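You operate a simulated robot arm through the tools that you are given. There is no shell and no other tool.

The job below is to be done with a simulated two-armed robot. You get a single attempt, and the scene is never put back.

Task
Top the blue lead up to about 3 metres on the counter.
Fine: measure with the arm down, then raise the arm and lock the winder.

The check looks at the end state, three seconds after you hand in, the way a careful person would. Anything else that was tipped, shoved, dropped, spilled or broken makes it a failure.

Robot
Two 7-joint arms with two-finger parallel grippers on one trunk that stands fixed in place. Base frame: the origin is at the foot of the trunk, x ahead of it, y to its left, z up. Units: mm, rad, N and s.
The left shoulder is at [70, 163, 1195], the right one opposite. With the tool pointing down near the work surface each hand reaches from about 100 to 640 mm from the base axis, measured 20 degrees to its own side. Payload 3.43 kg a hand.
Tool frame (each hand has its own): the origin (TCP) lies between the finger pads and is the grasp point; the fingertips stand 34 mm ahead of it; z points along the fingers, y is the line along which they close. Largest opening 128 mm; finger width 24, thickness 12; the body of the gripper, 48 by 130 mm, starts 96 mm behind the TCP.
Orientation is told as [roll, pitch, yaw] about the base's x, y, z axes, in that order, counted from this pose: with the fingers straight down and closing along the base's y, the tool's x points along the base's -x, its y along +y and its z along -z.

Tools
- The arms move only by the tool move_arm. It takes "left_deltas", "right_deltas" or both (then of equal length, played together; a hand with none holds still); each is a list of rows, each a list of 6 numbers: the shift along the tool's x, y, z in mm, then the turn, a rotation vector about the tool's x, y, z in rad. In form: [[tx, ty, tz, rx, ry, rz], ...]. A call has 1 to 20 rows; each row is the pose to reach, as a shift and turn from the pose commanded when the call began, along the tool's axes at that moment. "left_grip" and "right_grip" are, for a hand that has rows, the closure, from 0 (fully open) to 1 (shut), set as the call begins (left out, the last holds). Rows are played at 5 a second. More than 50 mm and 0.15 rad between two rows, or a gripper value outside its range, and nothing of the call is played. Where a pose cannot be reached the arm comes as near as it can. A force on the tool above 90 N (or 10 N above the force at the start of the call, whichever is more), or a blocked arm, ends the call early, and 0.2 s more pass. Each finger travels about 153 mm/s and halts on what it meets, pressing with about 39 N; the grip force reading is that of the motor and also rises with nothing between the fingers. The clock runs only during rows and for 0.2 s after the last one: add rows that repeat a pose to give the fingers time. The reply holds the time, the measured pose of the TCP, the force on the tool along the base axes, the opening and the grip force, in the units named above and with some noise, with the torque about the TCP (base axes, N m) and any sound that the robot's microphone picked up, and new pictures: "show" is both (left out), scene, wrist or none (wrist: the cameras of the hands that moved).
- Cameras (640 x 400 px; columns grow to the right, rows downward): "scene" is now at [134.5, -14.7, 1417.2]; the picture's right is [-0.16, -0.99, -0.00], its down [-0.63, 0.10, -0.77] and it looks along [0.76, -0.12, -0.64] (base axes); focal length 252 px, centre (320, 200). "left" rides on the left gripper at [76, 11, -160] in its tool frame; the picture's right is [-0.15, 0.99, 0.00], its down [-0.88, -0.13, -0.46] and it looks along [-0.45, -0.07, 0.89] (tool axes); focal length 234 px, centre (320, 200). "right" rides on the right gripper at [76, -11, -160] in its tool frame; the picture's right is [0.15, 0.99, 0.00], its down [-0.88, 0.13, -0.46] and it looks along [-0.45, 0.07, 0.89] (tool axes); focal length 234 px, centre (320, 200). There is no depth. A picture from a camera that has moved, and an enlarged one, comes with that camera's place and axes in the base frame and with its lens.
- slide_trunk(by): slides the trunk up (or, below 0, down) by that many mm; the arms and the scene camera ride with it, the base frame stays. It gives what a move gives, with no picture.
- aim_head(pan, tilt): turns the head with the scene camera to pan (to the left, within 1.501 rad either way) and tilt (down, from -0.506 to 1.204), counted from straight ahead of the robot. It gives what a move gives, and a new picture of the scene camera.
- enlarge(camera, box): a new picture of the part [left, top, right, bottom] of that camera's present view, enlarged. No time passes.
- hand_in(): hands the job in; it is judged then, once.

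Nothing tells you positions but the pictures and the camera data. Unless the task says otherwise, let go and move clear before handing in.

The tools are called after "Emit:" by a JSON object that holds its "op" and its "data". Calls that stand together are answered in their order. move_arm: Moves the arms, as the interface text tells. Its arguments: {"type":"object","properties":{"left_deltas":{"type":"array"},"left_grip":{"type":"number"},"right_deltas":{"type":"array"},"right_grip":{"type":"number"},"show":{"type":"string","enum":["both","scene","wrist","none"]}},"required":[]} The other tools are called the same way: slide_trunk (by) slides the trunk up or down; aim_head (pan, tilt) turns the head that bears the scene camera; enlarge (camera, box) takes an enlarged picture of a part of a camera's view; hand_in () hands the job in.

At the start:

```text
t: 0.0
left_eef_pos: [700.4, 97.5, 1232.9]
left_tool_rot: [-0.001, 0.001, 0.0]
left_force: [0.0, 0.3, -0.2]
left_moment: [-0.02, 0.05, 0.02]
left_width: 127.9
left_gripper_force: 0.2
right_eef_pos: [544.8, -471.4, 1196.5]
right_tool_rot: [-0.001, -0.002, -0.002]
right_force: [-0.4, 1.1, 0.6]
right_moment: [-0.02, -0.04, 0.01]
right_width: 127.9
right_gripper_force: 0.0
trunk travel left (down, up): [-675.0, 265.0]
head pan, tilt: [-0.161, 0.689]
```

scene: 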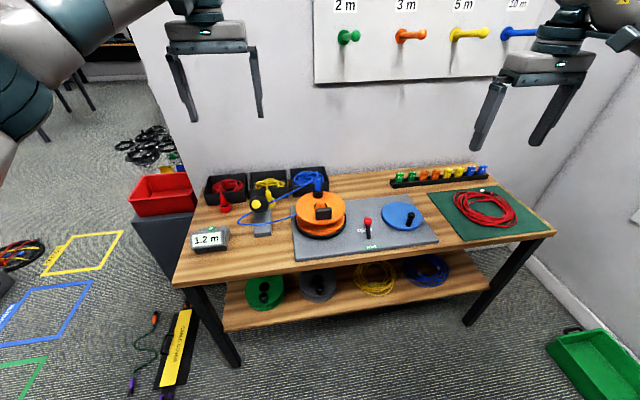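
right: 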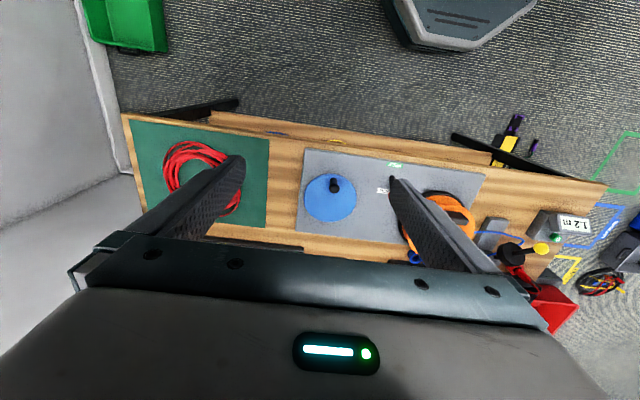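
left: 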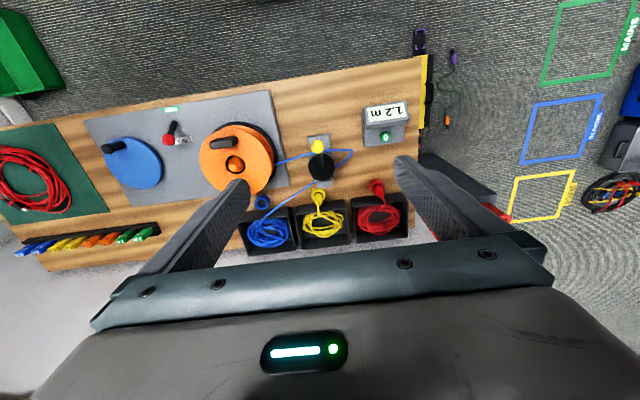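

I see a bench with an orange winder, a counter box reading 1.2 m, a measuring block with a yellow-knobbed arm, a red-topped lever with a label, and blue, yellow and red leads in bins. I'll enlarge the key parts before moving.

Emit:
{"op": "enlarge", "data": {"camera": "scene", "box": [180, 160, 340, 260]}}

Emit:
{"op": "enlarge", "data": {"camera": "scene", "box": [290, 170, 450, 270]}}

Emit:
{"op": "enlarge", "data": {"camera": "left", "box": [80, 80, 240, 180]}}

Emit:
{"op": "enlarge", "data": {"camera": "left", "box": [200, 80, 424, 220]}}

```text
4.00 times, centred on (260, 210) of scene
camera zoom: at [134.5, -14.7, 1417.2], right [-0.16, -0.99, 0.0], down [-0.63, 0.1, -0.77], along [0.76, -0.12, -0.64], focal length 1008 px, centre (560, 160)
```

zoom: 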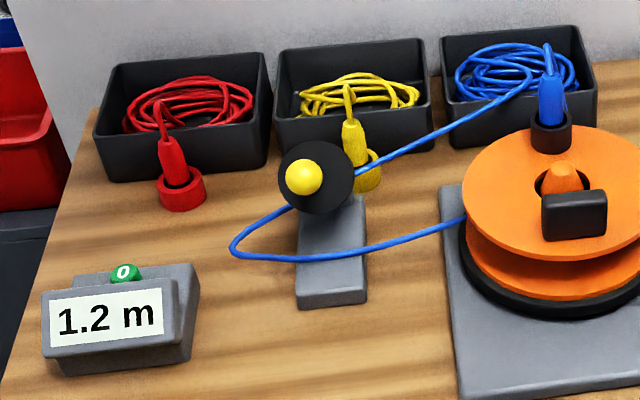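

```text
4.00 times, centred on (370, 220) of scene
camera zoom: at [134.5, -14.7, 1417.2], right [-0.16, -0.99, 0.0], down [-0.63, 0.1, -0.77], along [0.76, -0.12, -0.64], focal length 1008 px, centre (120, 120)
```

zoom: 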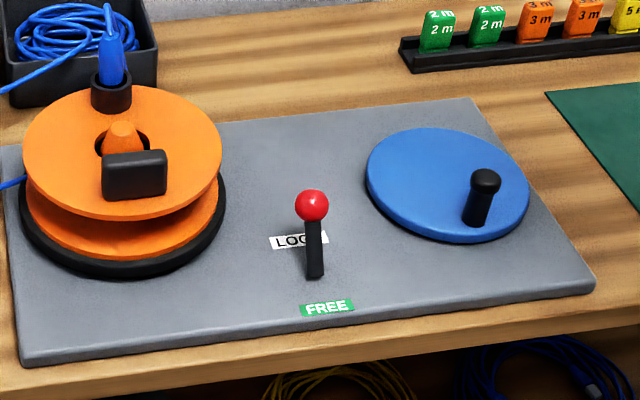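

```text
4.00 times, centred on (160, 130) of left
camera zoom: at [624.7, 108.5, 1392.4], right [0.15, 0.99, 0.0], down [0.88, -0.13, 0.46], along [0.45, -0.07, -0.89], focal length 937 px, centre (960, 480)
```

zoom: 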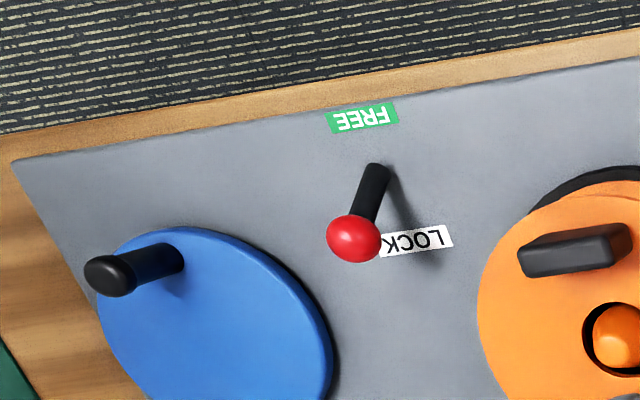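

```text
2.86 times, centred on (312, 150) of left
camera zoom: at [624.7, 108.5, 1392.4], right [0.15, 0.99, 0.0], down [0.88, -0.13, 0.46], along [0.45, -0.07, -0.89], focal length 669 px, centre (343, 343)
```

zoom: 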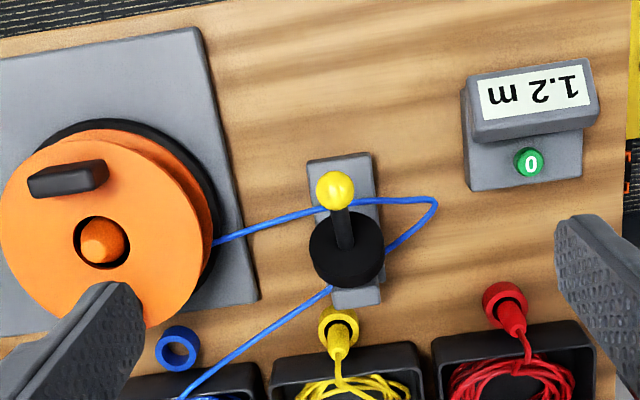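

The lever ball is at about (695, -265, 833) and leans toward LOCK. The crank knob is at about (692, -412, 842) on the blue disc, and the yellow knob is at about (743, 85, 915), so the measuring arm looks raised. I'll lower the trunk for reach and look closer.

Emit:
{"op": "slide_trunk", "data": {"by": -200}}

Emit:
{"op": "aim_head", "data": {"pan": -0.161, "tilt": 0.5}}

```text
t: 2.2
left_eef_pos: [699.5, 96.3, 1034.0]
left_tool_rot: [0.0, 0.0, -0.002]
left_force: [0.0, 0.7, -0.5]
left_moment: [0.03, -0.02, -0.04]
left_width: 128.1
left_gripper_force: 0.1
right_eef_pos: [545.2, -472.6, 995.1]
right_tool_rot: [-0.001, -0.002, -0.002]
right_force: [0.1, -0.5, -0.7]
right_moment: [-0.03, 0.0, 0.01]
right_width: 128.0
right_gripper_force: 0.0
trunk travel left (down, up): [-475.0, 465.0]
head pan, tilt: [-0.161, 0.689]
```

```text
t: 2.9
left_eef_pos: [701.5, 96.8, 1033.5]
left_tool_rot: [-0.001, -0.001, -0.001]
left_force: [-0.5, 0.1, -0.7]
left_moment: [0.01, 0.02, -0.01]
left_width: 127.8
left_gripper_force: 0.1
right_eef_pos: [545.6, -471.5, 996.3]
right_tool_rot: [-0.001, 0.0, -0.004]
right_force: [-0.1, 0.4, -0.7]
right_moment: [0.01, 0.0, 0.01]
right_width: 128.1
right_gripper_force: 0.0
trunk travel left (down, up): [-475.0, 465.0]
head pan, tilt: [-0.161, 0.499]
camera scene: at [140.1, -15.5, 1234.0], right [-0.16, -0.99, 0.0], down [-0.47, 0.08, -0.88], along [0.87, -0.14, -0.48], focal length 252 px, centre (320, 200)
```

scene: 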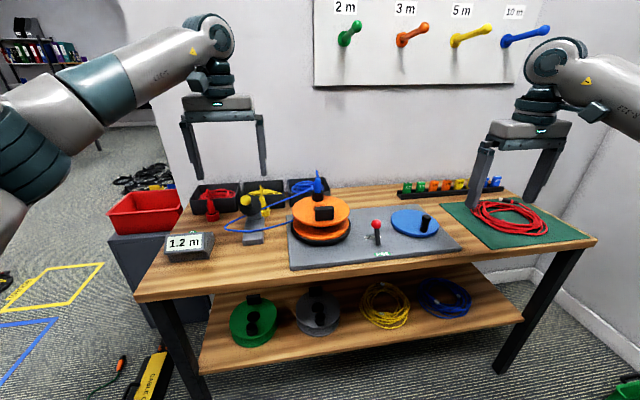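

Emit:
{"op": "enlarge", "data": {"camera": "scene", "box": [150, 160, 350, 285]}}

Emit:
{"op": "enlarge", "data": {"camera": "scene", "box": [280, 170, 460, 282]}}

Emit:
{"op": "enlarge", "data": {"camera": "left", "box": [0, 0, 640, 400]}}

Emit:
{"op": "enlarge", "data": {"camera": "right", "box": [0, 0, 640, 400]}}

```text
3.20 times, centred on (250, 222) of scene
camera zoom: at [140.1, -15.5, 1234.0], right [-0.16, -0.99, 0.0], down [-0.47, 0.08, -0.88], along [0.87, -0.14, -0.48], focal length 806 px, centre (544, 128)
```

zoom: 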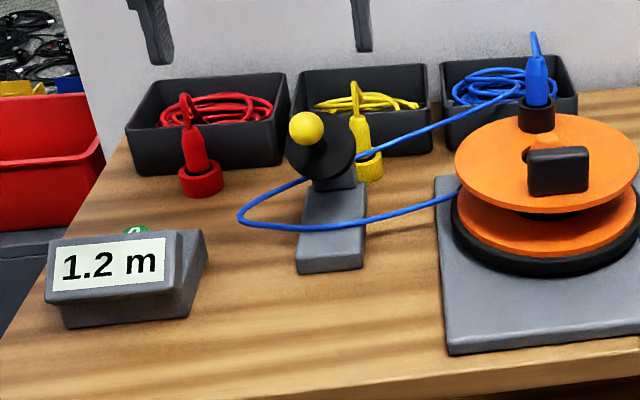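

```text
3.56 times, centred on (370, 226) of scene
camera zoom: at [140.1, -15.5, 1234.0], right [-0.16, -0.99, 0.0], down [-0.47, 0.08, -0.88], along [0.87, -0.14, -0.48], focal length 896 px, centre (142, 108)
```

zoom: 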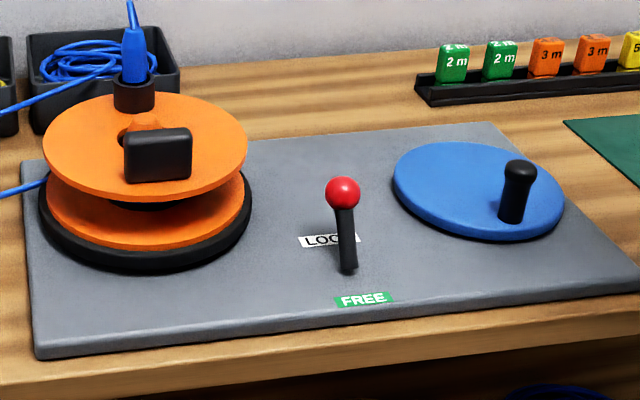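

```text
1.00 times, centred on (320, 200) of left (not enlarged: the box is as wide or as high as the picture)
camera zoom: at [624.7, 108.6, 1192.4], right [0.15, 0.99, 0.0], down [0.88, -0.13, 0.46], along [0.45, -0.07, -0.89], focal length 234 px, centre (320, 200)
```

zoom: 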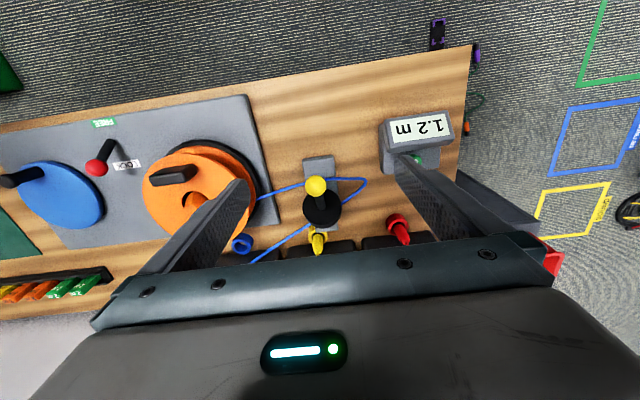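

```text
1.00 times, centred on (320, 200) of right (not enlarged: the box is as wide or as high as the picture)
camera zoom: at [469.2, -484.1, 1155.8], right [-0.15, 0.99, 0.0], down [0.88, 0.13, 0.46], along [0.45, 0.07, -0.89], focal length 234 px, centre (320, 200)
```

zoom: 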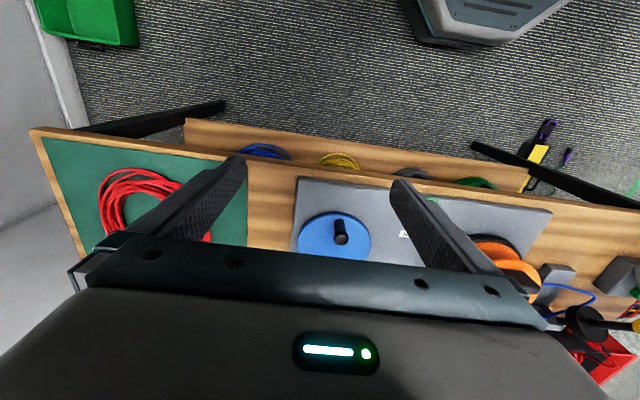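

Emit:
{"op": "enlarge", "data": {"camera": "right", "box": [520, 240, 640, 360]}}

Emit:
{"op": "enlarge", "data": {"camera": "left", "box": [240, 130, 400, 260]}}

Emit:
{"op": "enlarge", "data": {"camera": "scene", "box": [215, 170, 295, 250]}}

Emit:
{"op": "enlarge", "data": {"camera": "left", "box": [0, 90, 260, 250]}}

```text
3.33 times, centred on (580, 300) of right
camera zoom: at [469.2, -484.1, 1155.8], right [-0.15, 0.99, 0.0], down [0.88, 0.13, 0.46], along [0.45, 0.07, -0.89], focal length 781 px, centre (-547, -133)
```

zoom: 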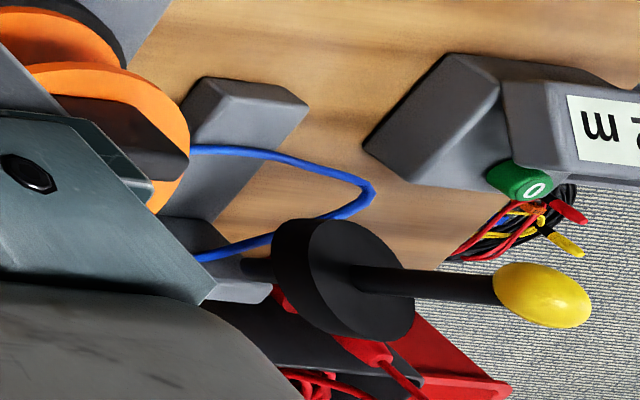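

```text
3.08 times, centred on (320, 195) of left
camera zoom: at [624.7, 108.6, 1192.4], right [0.15, 0.99, 0.0], down [0.88, -0.13, 0.46], along [0.45, -0.07, -0.89], focal length 720 px, centre (320, 215)
```

zoom: 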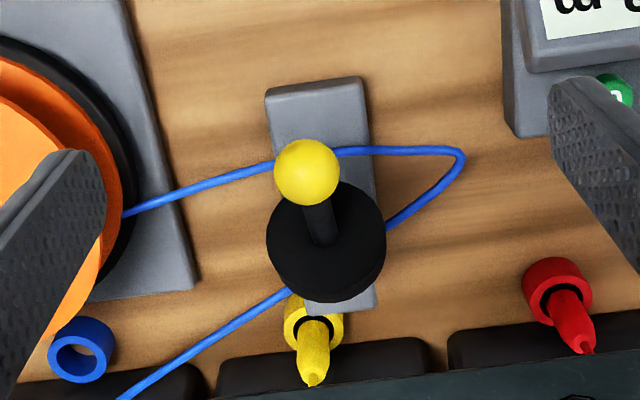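

```text
5.00 times, centred on (255, 210) of scene
camera zoom: at [140.1, -15.5, 1234.0], right [-0.16, -0.99, 0.0], down [-0.47, 0.08, -0.88], along [0.87, -0.14, -0.48], focal length 1260 px, centre (645, 150)
```

zoom: 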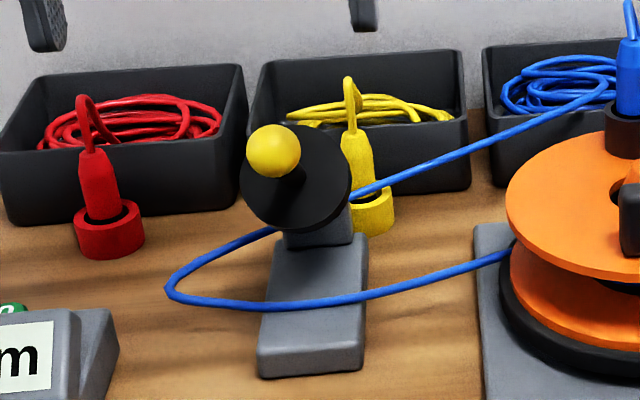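

```text
2.46 times, centred on (130, 170) of left
camera zoom: at [624.7, 108.6, 1192.4], right [0.15, 0.99, 0.0], down [0.88, -0.13, 0.46], along [0.45, -0.07, -0.89], focal length 576 px, centre (788, 274)
```

zoom: 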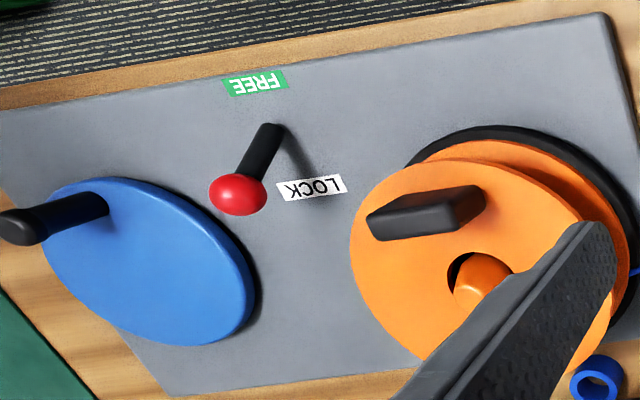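

The measuring arm pivots at the back of its block, with the wheel halfway along it and the yellow knob at the end. It is raised, and the lever leans to LOCK. First I'll bring the right hand, partly closed, above the lever ball at about (693, -262, 837).

Emit:
{"op": "move_arm", "data": {"right_deltas": [[-25, 35, 5, 0, 0, 0], [-50, 70, 10, 0, 0, 0], [-75, 105, 15, 0, 0, 0], [-100, 140, 20, 0, 0, 0], [-125, 175, 25, 0, 0, 0], [-148, 210, 30, 0, 0, 0], [-148, 210, 30, 0, 0, 0], [-148, 210, 30, 0, 0, 0]], "right_grip": 0.45, "show": "both"}}

```text
t: 4.7
left_eef_pos: [700.9, 97.7, 1032.1]
left_tool_rot: [0.0, 0.001, 0.0]
left_force: [0.5, 0.1, -0.3]
left_moment: [-0.04, 0.04, 0.01]
left_width: 128.1
left_gripper_force: 0.1
right_eef_pos: [696.3, -262.3, 963.5]
right_tool_rot: [0.0, 0.001, -0.003]
right_force: [1.0, 0.5, 0.1]
right_moment: [-0.01, 0.01, 0.05]
right_width: 70.5
right_gripper_force: 0.1
trunk travel left (down, up): [-475.0, 465.0]
head pan, tilt: [-0.161, 0.499]
camera scene: at [140.4, -14.9, 1234.0], right [-0.16, -0.99, 0.0], down [-0.47, 0.08, -0.88], along [0.87, -0.14, -0.48], focal length 252 px, centre (320, 200)
camera right: at [619.0, -273.8, 1125.1], right [-0.15, 0.99, 0.0], down [0.88, 0.13, 0.46], along [0.45, 0.07, -0.89], focal length 234 px, centre (320, 200)
```

scene: 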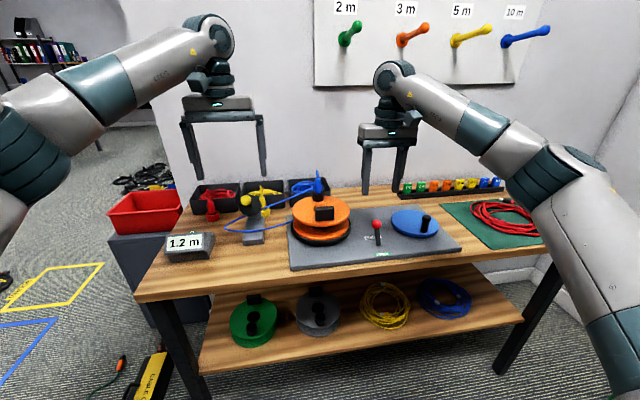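
right: 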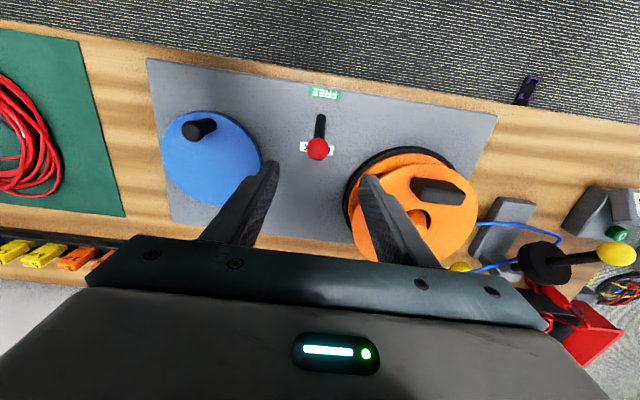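

Emit:
{"op": "enlarge", "data": {"camera": "right", "box": [140, 60, 360, 220]}}

Emit:
{"op": "enlarge", "data": {"camera": "right", "box": [330, 120, 640, 320]}}

```text
2.50 times, centred on (250, 140) of right
camera zoom: at [619.0, -273.8, 1125.1], right [-0.15, 0.99, 0.0], down [0.88, 0.13, 0.46], along [0.45, 0.07, -0.89], focal length 585 px, centre (495, 350)
```

zoom: 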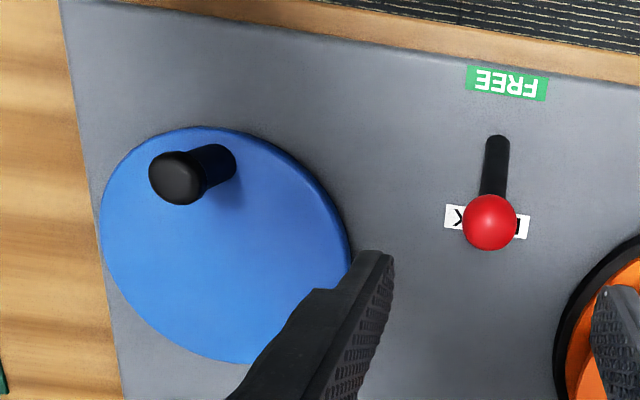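

```text
2.00 times, centred on (485, 220) of right
camera zoom: at [619.0, -273.8, 1125.1], right [-0.15, 0.99, 0.0], down [0.88, 0.13, 0.46], along [0.45, 0.07, -0.89], focal length 468 px, centre (-10, 160)
```

zoom: 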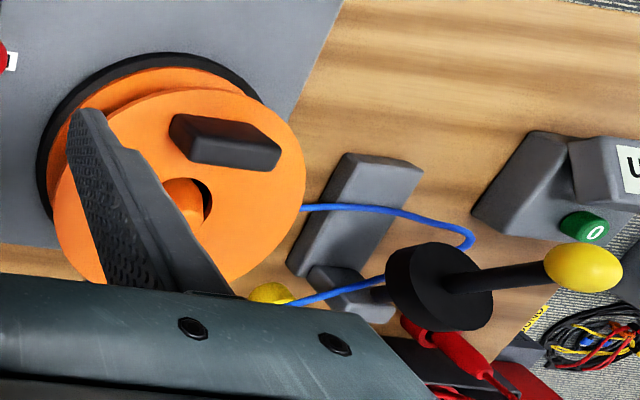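

The ball is centred between the fingers at about (695, -264, 837), and nothing else is near the path. I'll lower the right hand and close on it.

Emit:
{"op": "move_arm", "data": {"right_deltas": [[0, -1, 40, 0, 0, 0], [0, -1, 80, 0, 0, 0], [1, -1, 110, 0, 0, 0], [1, -1, 125, 0, 0, 0], [1, -1, 125, 0, 0, 0]], "right_grip": 0.45, "show": "both"}}

```text
t: 5.9
left_eef_pos: [700.6, 96.8, 1033.3]
left_tool_rot: [0.001, 0.001, -0.001]
left_force: [0.1, 0.0, -0.1]
left_moment: [0.0, -0.01, 0.01]
left_width: 127.9
left_gripper_force: 0.0
right_eef_pos: [691.9, -263.2, 841.4]
right_tool_rot: [-0.001, 0.0, -0.002]
right_force: [0.3, 0.7, -0.5]
right_moment: [-0.03, 0.05, -0.01]
right_width: 70.5
right_gripper_force: 0.1
trunk travel left (down, up): [-475.0, 465.0]
head pan, tilt: [-0.161, 0.499]
camera scene: at [140.0, -15.4, 1234.1], right [-0.16, -0.99, 0.0], down [-0.47, 0.08, -0.88], along [0.87, -0.14, -0.48], focal length 252 px, centre (320, 200)
camera right: at [616.2, -275.4, 1000.5], right [-0.15, 0.99, 0.0], down [0.88, 0.13, 0.46], along [0.45, 0.07, -0.89], focal length 234 px, centre (320, 200)
```

scene: 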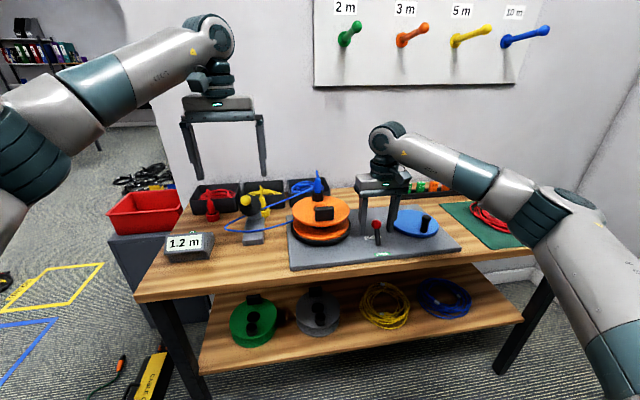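
right: 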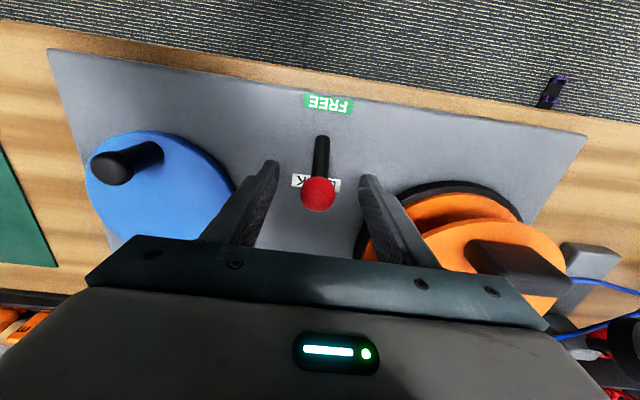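

The ball sits between the fingers, so I'll close on it.

Emit:
{"op": "move_arm", "data": {"right_deltas": [[0, -1, 2, 0, 0, 0], [0, -1, 2, 0, 0, 0], [0, -1, 2, 0, 0, 0], [0, -1, 2, 0, 0, 0]], "right_grip": 1.0, "show": "both"}}

```text
t: 6.9
left_eef_pos: [700.3, 97.0, 1033.6]
left_tool_rot: [0.0, 0.0, 0.001]
left_force: [-0.7, 0.2, 0.1]
left_moment: [0.04, 0.01, -0.04]
left_width: 128.0
left_gripper_force: 0.1
right_eef_pos: [692.1, -265.4, 839.2]
right_tool_rot: [0.0, -0.002, -0.001]
right_force: [2.0, -0.5, 7.9]
right_moment: [0.01, 0.05, 0.0]
right_width: 26.8
right_gripper_force: 45.2
trunk travel left (down, up): [-475.0, 465.0]
head pan, tilt: [-0.161, 0.499]
camera scene: at [139.5, -15.2, 1234.2], right [-0.16, -0.99, 0.0], down [-0.47, 0.08, -0.88], along [0.87, -0.14, -0.48], focal length 252 px, centre (320, 200)
camera right: at [616.2, -276.6, 999.3], right [-0.14, 0.99, 0.0], down [0.88, 0.13, 0.46], along [0.45, 0.07, -0.89], focal length 234 px, centre (320, 200)
```

scene: 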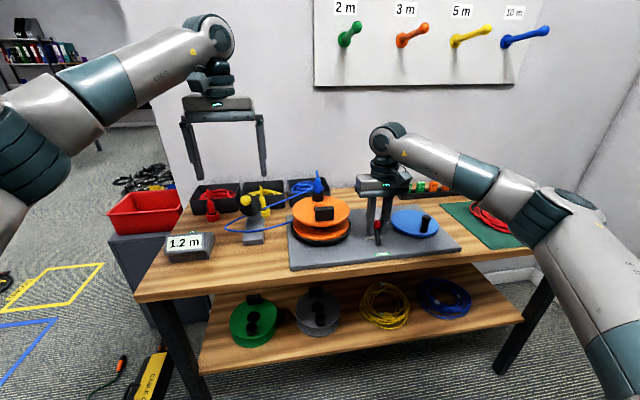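
right: 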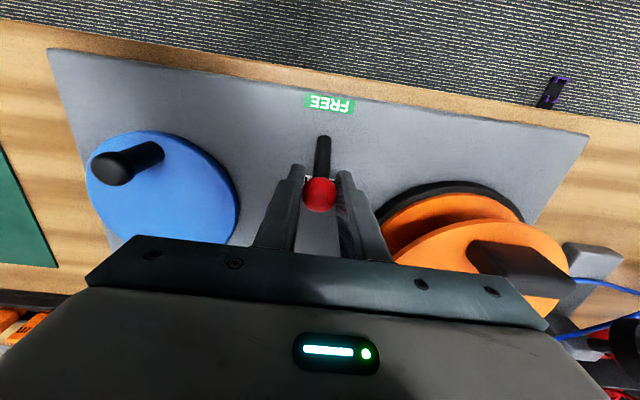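

I have hold of the ball, which is about 27 mm across. I'll swing it along its arc toward FREE.

Emit:
{"op": "move_arm", "data": {"right_deltas": [[7, -1, -1, 0, 0, 0], [14, -1, -3, 0, 0, 0], [21, -1, -4, 0, 0, 0], [28, -1, -4, 0, 0, 0], [35, -1, -3, 0, 0, 0], [42, -1, -1, 0, 0, 0], [48, -1, 2, 0, 0, 0], [52, -1, 3, 0, 0, 0], [52, -1, 3, 0, 0, 0]], "right_grip": 1.0, "show": "both"}}

```text
t: 8.9
left_eef_pos: [699.0, 96.4, 1032.3]
left_tool_rot: [0.002, -0.001, -0.001]
left_force: [-0.3, 0.4, -0.3]
left_moment: [-0.04, 0.03, -0.03]
left_width: 127.8
left_gripper_force: 0.1
right_eef_pos: [639.7, -265.3, 835.3]
right_tool_rot: [0.001, -0.001, -0.001]
right_force: [-0.6, -0.7, 0.9]
right_moment: [0.0, -0.03, -0.01]
right_width: 0.2
right_gripper_force: 33.4
trunk travel left (down, up): [-475.0, 465.0]
head pan, tilt: [-0.161, 0.499]
camera scene: at [140.1, -15.4, 1234.1], right [-0.16, -0.99, 0.0], down [-0.47, 0.08, -0.88], along [0.87, -0.14, -0.48], focal length 252 px, centre (320, 200)
camera right: at [564.0, -277.4, 995.4], right [-0.15, 0.99, 0.0], down [0.88, 0.13, 0.45], along [0.45, 0.07, -0.89], focal length 234 px, centre (320, 200)
```

scene: 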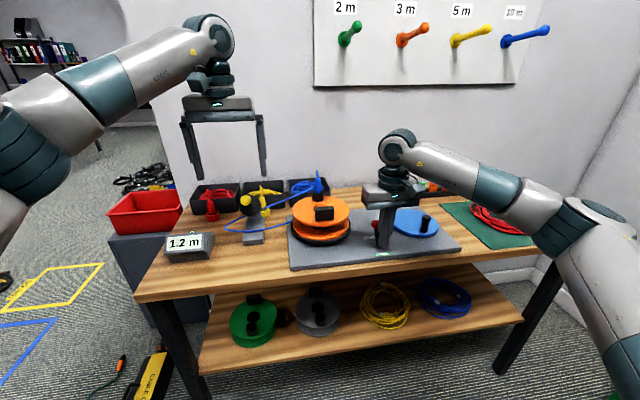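
right: 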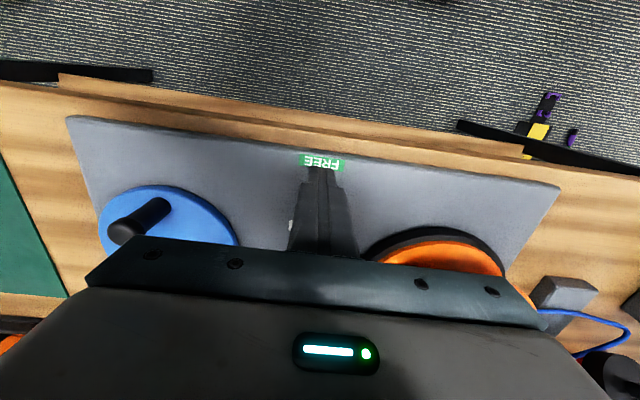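

The fingers slipped off the ball. I'll look at where the lever stands now.

Emit:
{"op": "enlarge", "data": {"camera": "scene", "box": [330, 180, 450, 270]}}

```text
4.44 times, centred on (390, 225) of scene
camera zoom: at [140.1, -15.4, 1234.1], right [-0.16, -0.99, 0.0], down [-0.47, 0.08, -0.88], along [0.87, -0.14, -0.48], focal length 1120 px, centre (9, 89)
```

zoom: 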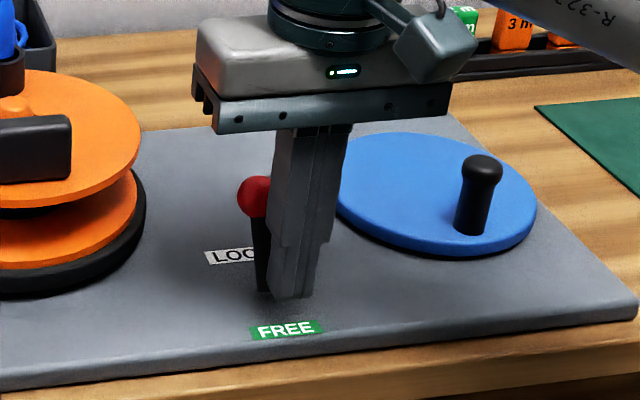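

The lever is still at LOCK, because its detent is stiffer than the finger friction. I'll lift the closed fingers over the ball, set them down behind it on the +x side, and pull it toward FREE.

Emit:
{"op": "move_arm", "data": {"right_deltas": [[0, 0, -40, 0, 0, 0], [0, 0, -75, 0, 0, 0], [-45, 1, -75, 0, 0, 0], [-91, 1, -75, 0, 0, 0], [-91, 1, -75, 0, 0, 0], [-91, 1, -45, 0, 0, 0], [-91, 1, -22, 0, 0, 0], [-91, 1, -22, 0, 0, 0]], "right_grip": 1.0, "show": "both"}}

```text
t: 10.7
left_eef_pos: [700.0, 97.9, 1034.4]
left_tool_rot: [-0.002, 0.0, 0.001]
left_force: [0.8, 0.0, 0.1]
left_moment: [-0.03, -0.01, -0.02]
left_width: 127.9
left_gripper_force: 0.0
right_eef_pos: [732.1, -267.4, 857.1]
right_tool_rot: [-0.001, 0.0, 0.0]
right_force: [-0.4, 0.0, 0.3]
right_moment: [-0.01, -0.02, 0.01]
right_width: 0.0
right_gripper_force: 32.9
trunk travel left (down, up): [-475.0, 465.0]
head pan, tilt: [-0.161, 0.499]
camera scene: at [140.1, -15.3, 1234.1], right [-0.16, -0.99, 0.0], down [-0.47, 0.08, -0.88], along [0.87, -0.14, -0.48], focal length 252 px, centre (320, 200)
camera right: at [656.6, -277.8, 1017.4], right [-0.15, 0.99, 0.0], down [0.88, 0.13, 0.46], along [0.45, 0.07, -0.89], focal length 234 px, centre (320, 200)
```

scene: 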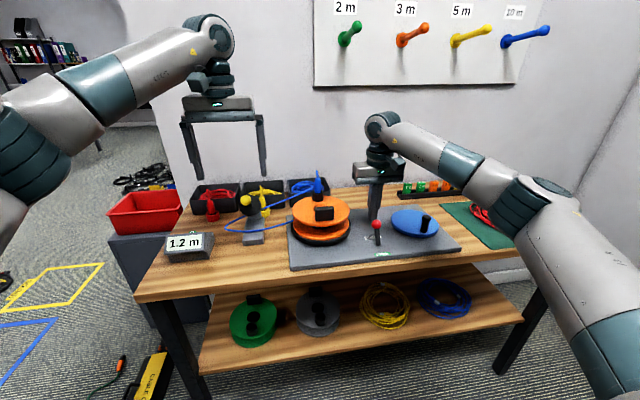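
right: 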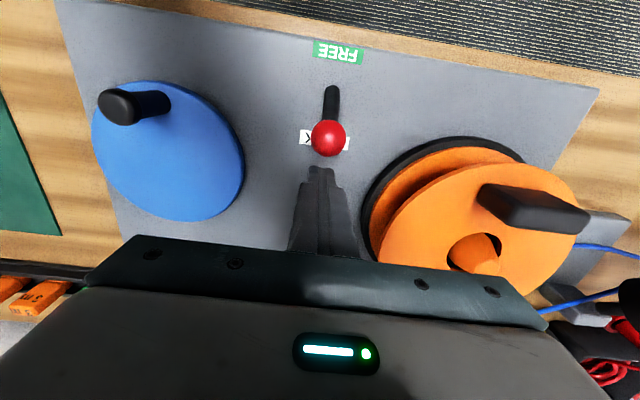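

The fingers are behind the ball. I'll pull it toward FREE slowly.

Emit:
{"op": "move_arm", "data": {"right_deltas": [[8, 2, 0, 0, 0, 0], [16, 2, 0, 0, 0, 0], [24, 2, 0, 0, 0, 0], [32, 2, 0, 0, 0, 0], [40, 2, 0, 0, 0, 0], [48, 2, 0, 0, 0, 0], [56, 2, 0, 0, 0, 0], [64, 2, 0, 0, 0, 0], [64, 2, 0, 0, 0, 0]], "right_grip": 1.0, "show": "both"}}

```text
t: 12.7
left_eef_pos: [700.6, 98.2, 1032.9]
left_tool_rot: [0.001, 0.0, -0.001]
left_force: [1.2, 0.0, -0.3]
left_moment: [0.03, 0.0, 0.03]
left_width: 128.1
left_gripper_force: 0.1
right_eef_pos: [666.0, -262.2, 857.0]
right_tool_rot: [-0.001, -0.001, -0.002]
right_force: [-0.5, 0.3, -0.7]
right_moment: [0.01, 0.02, 0.0]
right_width: 0.3
right_gripper_force: 32.6
trunk travel left (down, up): [-475.0, 465.0]
head pan, tilt: [-0.161, 0.499]
camera scene: at [140.2, -15.4, 1234.1], right [-0.16, -0.99, 0.0], down [-0.47, 0.08, -0.88], along [0.87, -0.14, -0.48], focal length 252 px, centre (320, 200)
camera right: at [590.8, -274.2, 1017.8], right [-0.15, 0.99, 0.0], down [0.88, 0.13, 0.46], along [0.45, 0.07, -0.89], focal length 234 px, centre (320, 200)
```

scene: 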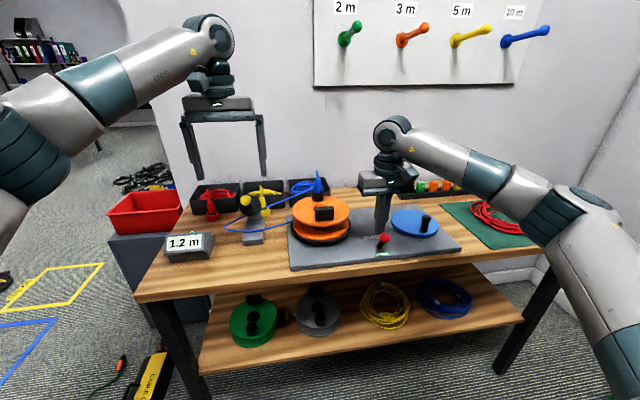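
right: 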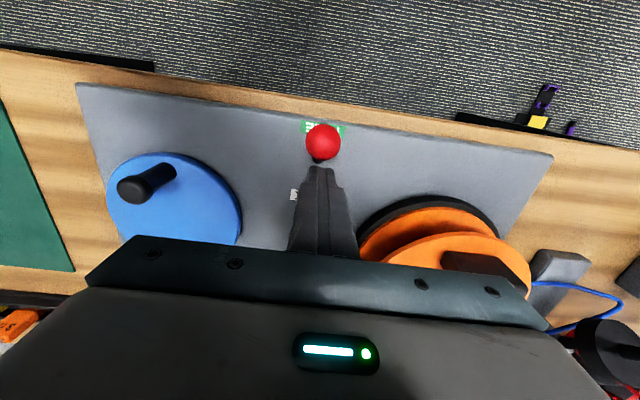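

The lever ball is now at x ≈ 632, over the FREE label. Next I'll take the right hand up toward the crank and bring the closed left hand above the yellow knob.

Emit:
{"op": "move_arm", "data": {"right_deltas": [[0, 0, -45, 0, 0, 0], [0, 0, -90, 0, 0, 0], [-10, -48, -95, 0, 0, 0], [-20, -96, -95, 0, 0, 0], [-28, -144, -95, 0, 0, 0], [-28, -148, -95, 0, 0, 0], [-28, -148, -95, 0, 0, 0]], "right_grip": 0.5, "left_deltas": [[-9, -2, 6, 0, 0, 0], [-18, -4, 12, 0, 0, 0], [-27, -7, 18, 0, 0, 0], [-36, -10, 24, 0, 0, 0], [-43, -12, 30, 0, 0, 0], [-43, -12, 33, 0, 0, 0], [-43, -12, 33, 0, 0, 0]], "left_grip": 1.0, "show": "both"}}

```text
t: 14.3
left_eef_pos: [744.5, 84.1, 999.8]
left_tool_rot: [0.002, 0.0, -0.001]
left_force: [0.0, -1.0, -0.8]
left_moment: [0.0, 0.02, -0.01]
left_width: 0.3
left_gripper_force: 33.1
right_eef_pos: [695.4, -410.9, 951.5]
right_tool_rot: [0.0, 0.0, -0.002]
right_force: [0.6, 0.3, -0.3]
right_moment: [0.01, -0.01, 0.0]
right_width: 64.2
right_gripper_force: 0.1
trunk travel left (down, up): [-475.0, 465.0]
head pan, tilt: [-0.161, 0.499]
camera scene: at [140.1, -15.9, 1234.1], right [-0.16, -0.99, 0.0], down [-0.47, 0.08, -0.88], along [0.87, -0.14, -0.48], focal length 252 px, centre (320, 200)
camera right: at [619.1, -422.0, 1111.3], right [-0.15, 0.99, 0.0], down [0.88, 0.13, 0.46], along [0.45, 0.07, -0.89], focal length 234 px, centre (320, 200)
camera left: at [667.8, 95.9, 1159.1], right [0.15, 0.99, 0.0], down [0.88, -0.13, 0.46], along [0.45, -0.07, -0.89], focal length 234 px, centre (320, 200)
```

scene: 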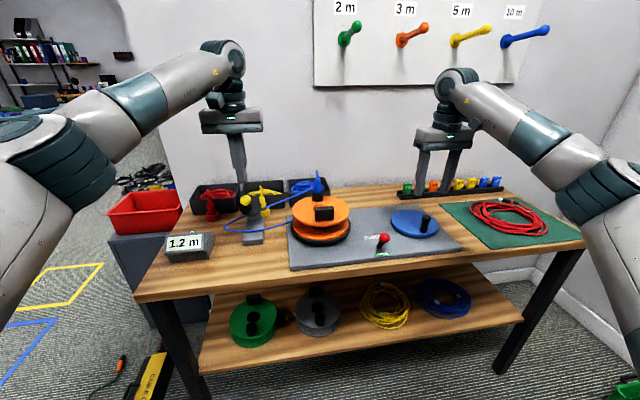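
right: 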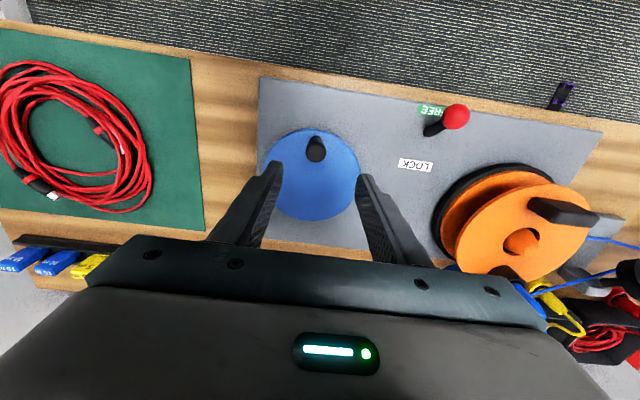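
left: 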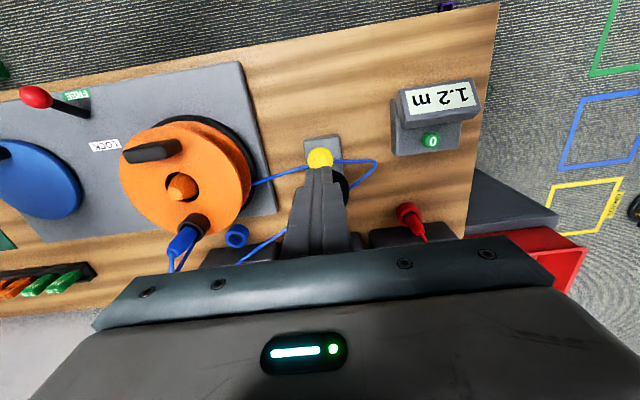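

The left fingertips are right above the yellow knob at about (742, 84, 915). I'll press it down along its arc, starting with half the swing.

Emit:
{"op": "move_arm", "data": {"left_deltas": [[0, 0, 20, 0, 0, 0], [0, 0, 34, 0, 0, 0], [4, 0, 41, 0, 0, 0], [8, 0, 47, 0, 0, 0], [12, 0, 53, 0, 0, 0], [16, 0, 59, 0, 0, 0], [19, 0, 65, 0, 0, 0], [22, 0, 71, 0, 0, 0], [25, 0, 77, 0, 0, 0], [27.5, 0, 83, 0, 0, 0], [27.5, 0, 83, 0, 0, 0]], "left_grip": 1.0, "show": "both"}}

```text
t: 16.7
left_eef_pos: [716.0, 84.8, 918.0]
left_tool_rot: [0.0, 0.001, 0.002]
left_force: [0.3, 0.2, 0.4]
left_moment: [-0.01, -0.01, -0.01]
left_width: 0.0
left_gripper_force: 32.7
right_eef_pos: [695.7, -409.9, 951.2]
right_tool_rot: [0.0, 0.001, -0.002]
right_force: [-0.7, 0.3, 0.5]
right_moment: [0.01, -0.01, -0.01]
right_width: 64.3
right_gripper_force: 0.1
trunk travel left (down, up): [-475.0, 465.0]
head pan, tilt: [-0.161, 0.499]
camera scene: at [140.1, -15.5, 1234.1], right [-0.16, -0.99, 0.0], down [-0.47, 0.08, -0.88], along [0.87, -0.14, -0.48], focal length 252 px, centre (320, 200)
camera left: at [639.9, 96.3, 1077.1], right [0.15, 0.99, 0.0], down [0.88, -0.13, 0.46], along [0.45, -0.07, -0.89], focal length 234 px, centre (320, 200)
```

scene: 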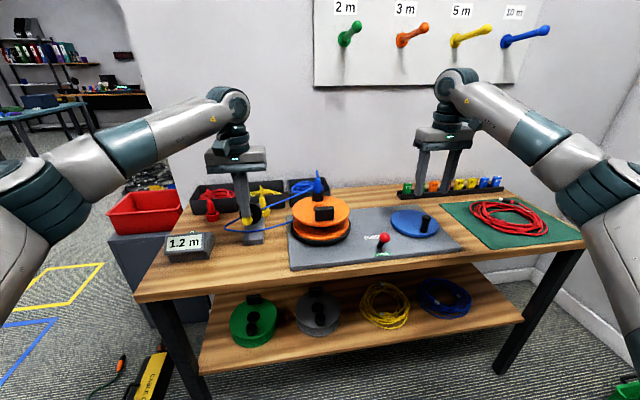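
left: 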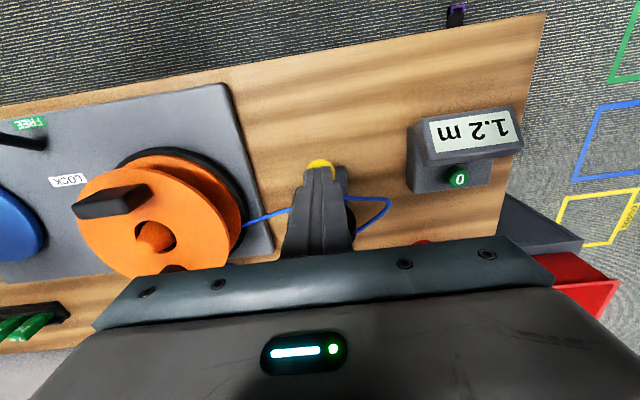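

Emit:
{"op": "enlarge", "data": {"camera": "scene", "box": [205, 160, 305, 260]}}

Emit:
{"op": "enlarge", "data": {"camera": "left", "box": [260, 130, 420, 250]}}

```text
4.00 times, centred on (255, 210) of scene
camera zoom: at [140.1, -15.5, 1234.1], right [-0.16, -0.99, 0.0], down [-0.47, 0.08, -0.88], along [0.87, -0.14, -0.48], focal length 1008 px, centre (580, 160)
```

zoom: 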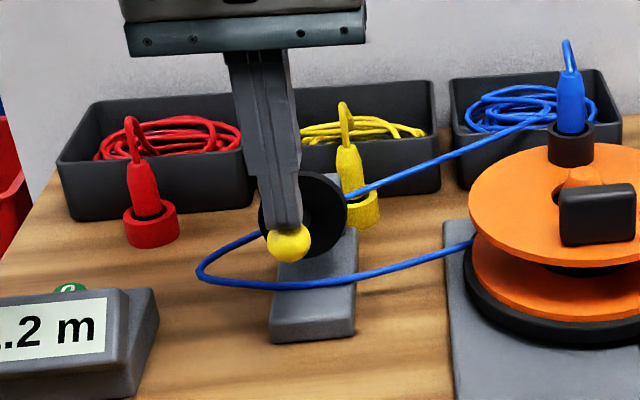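

```text
3.33 times, centred on (340, 190) of left
camera zoom: at [639.9, 96.3, 1077.1], right [0.15, 0.99, 0.0], down [0.88, -0.13, 0.46], along [0.45, -0.07, -0.89], focal length 781 px, centre (253, 233)
```

zoom: 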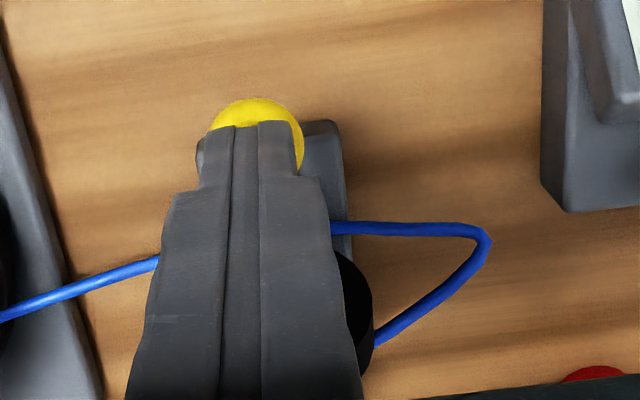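

The knob followed easily, now at about (719, 85, 870), and it shows no resistance. I'll continue down until I feel the stop.

Emit:
{"op": "move_arm", "data": {"left_deltas": [[2, 0, 6, 0, 0, 0], [4, 0, 13, 0, 0, 0], [5, 0, 19, 0, 0, 0], [6.5, 0, 26, 0, 0, 0], [6.5, 0, 26, 0, 0, 0]], "left_grip": 1.0, "show": "both"}}

```text
t: 17.9
left_eef_pos: [708.2, 83.8, 889.4]
left_tool_rot: [-0.001, 0.001, 0.001]
left_force: [0.0, -0.3, 0.8]
left_moment: [0.01, 0.02, 0.01]
left_width: 0.2
left_gripper_force: 32.9
right_eef_pos: [695.6, -411.3, 951.2]
right_tool_rot: [0.001, 0.0, -0.003]
right_force: [0.7, 0.4, 1.1]
right_moment: [0.0, 0.0, -0.02]
right_width: 64.1
right_gripper_force: 0.1
trunk travel left (down, up): [-475.0, 465.0]
head pan, tilt: [-0.161, 0.499]
camera scene: at [140.0, -15.6, 1234.1], right [-0.16, -0.99, 0.0], down [-0.47, 0.08, -0.88], along [0.87, -0.14, -0.48], focal length 252 px, centre (320, 200)
camera left: at [633.9, 96.3, 1049.8], right [0.15, 0.99, 0.0], down [0.88, -0.13, 0.46], along [0.45, -0.07, -0.89], focal length 234 px, centre (320, 200)
```

scene: 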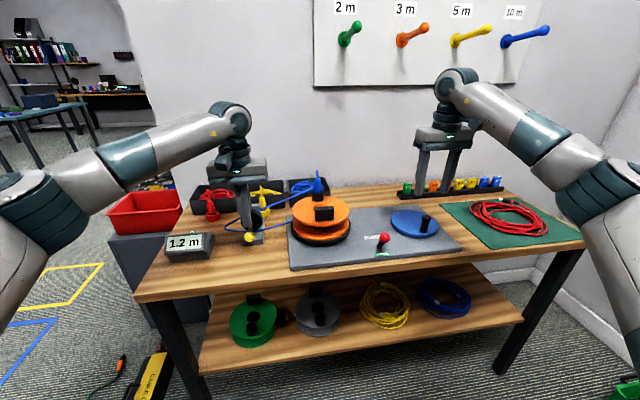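
left: 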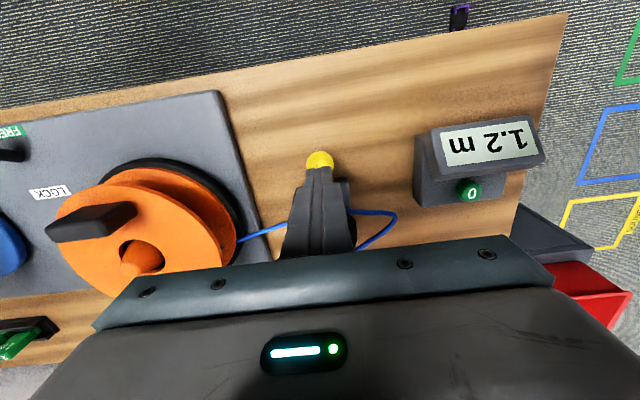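

Emit:
{"op": "enlarge", "data": {"camera": "scene", "box": [205, 160, 305, 260]}}

Emit:
{"op": "enlarge", "data": {"camera": "left", "box": [260, 130, 420, 250]}}

```text
4.00 times, centred on (255, 210) of scene
camera zoom: at [140.0, -15.6, 1234.1], right [-0.16, -0.99, 0.0], down [-0.47, 0.08, -0.88], along [0.87, -0.14, -0.48], focal length 1008 px, centre (580, 160)
```

zoom: 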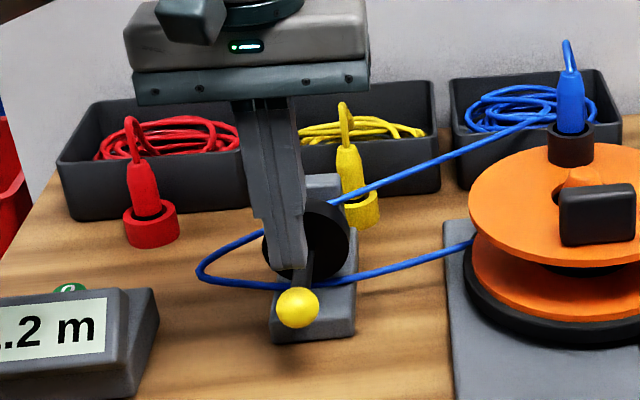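

```text
3.33 times, centred on (340, 190) of left
camera zoom: at [633.9, 96.3, 1049.8], right [0.15, 0.99, 0.0], down [0.88, -0.13, 0.46], along [0.45, -0.07, -0.89], focal length 781 px, centre (253, 233)
```

zoom: 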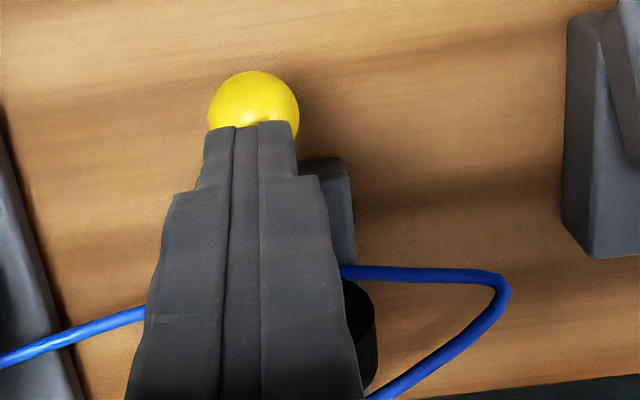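

The arm swung past the fingers on its own and the knob now rests at about (707, 84, 826). I'll touch it lightly to confirm it is fully down.

Emit:
{"op": "move_arm", "data": {"left_deltas": [[2, 0, 8, 0, 0, 0], [2, 0, 14, 0, 0, 0], [2, 0, 18, 0, 0, 0], [2, 0, 20, 0, 0, 0], [2, 0, 20, 0, 0, 0]], "left_grip": 1.0, "show": "none"}}

Emit:
{"op": "enlarge", "data": {"camera": "scene", "box": [205, 160, 305, 260]}}

```text
t: 19.1
left_eef_pos: [706.8, 84.8, 871.0]
left_tool_rot: [-0.001, 0.0, 0.0]
left_force: [0.5, -0.7, -0.2]
left_moment: [-0.02, 0.0, -0.02]
left_width: 0.0
left_gripper_force: 33.6
right_eef_pos: [695.5, -409.9, 951.4]
right_tool_rot: [0.001, 0.004, -0.001]
right_force: [0.4, -0.6, 0.0]
right_moment: [-0.01, 0.02, -0.03]
right_width: 63.8
right_gripper_force: 0.0
trunk travel left (down, up): [-475.0, 465.0]
head pan, tilt: [-0.161, 0.499]
```

```text
4.00 times, centred on (255, 210) of scene
camera zoom: at [140.1, -15.5, 1234.1], right [-0.16, -0.99, 0.0], down [-0.47, 0.08, -0.88], along [0.87, -0.14, -0.48], focal length 1008 px, centre (580, 160)
```

zoom: 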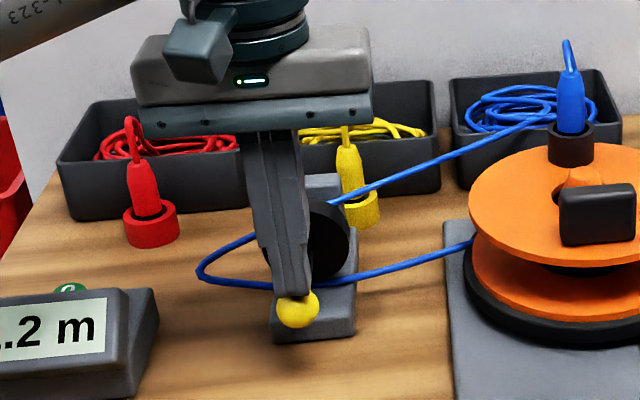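

Emit:
{"op": "move_arm", "data": {"left_deltas": [[0, 0, 2, 0, 0, 0], [0, 0, 4, 0, 0, 0], [0, 0, 5, 0, 0, 0], [0, 0, 5, 0, 0, 0]], "left_grip": 1.0, "show": "none"}}

Emit:
{"op": "enlarge", "data": {"camera": "scene", "box": [205, 160, 305, 260]}}

```text
t: 20.1
left_eef_pos: [707.9, 85.0, 868.2]
left_tool_rot: [-0.002, -0.003, -0.002]
left_force: [6.5, 0.9, 19.4]
left_moment: [0.02, -0.24, 0.12]
left_width: 0.0
left_gripper_force: 33.1
right_eef_pos: [693.4, -409.9, 952.3]
right_tool_rot: [-0.002, -0.002, -0.001]
right_force: [-0.5, -1.1, 0.4]
right_moment: [0.01, 0.01, 0.03]
right_width: 63.7
right_gripper_force: 0.0
trunk travel left (down, up): [-475.0, 465.0]
head pan, tilt: [-0.161, 0.499]
```

```text
4.00 times, centred on (255, 210) of scene
camera zoom: at [138.5, -15.8, 1234.5], right [-0.16, -0.99, 0.0], down [-0.47, 0.08, -0.88], along [0.87, -0.14, -0.48], focal length 1008 px, centre (580, 160)
```

zoom: 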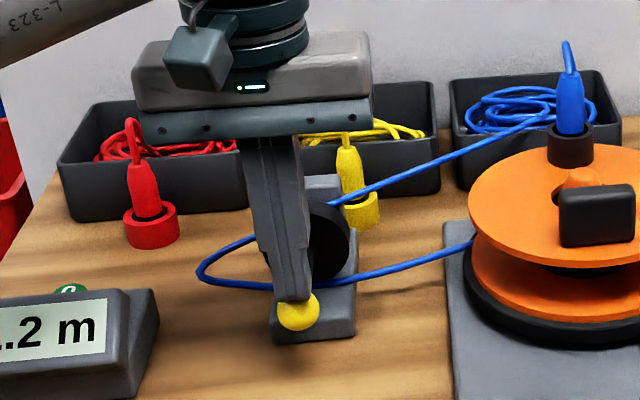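

The arm is firmly down, with about 20 N of reaction. I'll lift the left hand clear and lower the right hand around the crank knob at about (692, -413).

Emit:
{"op": "move_arm", "data": {"left_deltas": [[0, 0, -30, 0, 0, 0], [0, 0, -75, 0, 0, 0], [25, 20, -120, 0, 0, 0], [50, 45, -150, 0, 0, 0], [70, 60, -160, 0, 0, 0], [70, 60, -160, 0, 0, 0]], "right_deltas": [[2, -2, 35, 0, 0, 0], [2, -2, 70, 0, 0, 0], [2, -2, 95, 0, 0, 0], [2, -2, 108, 0, 0, 0], [2, -2, 108, 0, 0, 0], [2, -2, 108, 0, 0, 0]], "left_grip": 1.0, "right_grip": 0.5, "show": "both"}}

```text
refused: row 3 steps farther than a row can; nothing moved
```

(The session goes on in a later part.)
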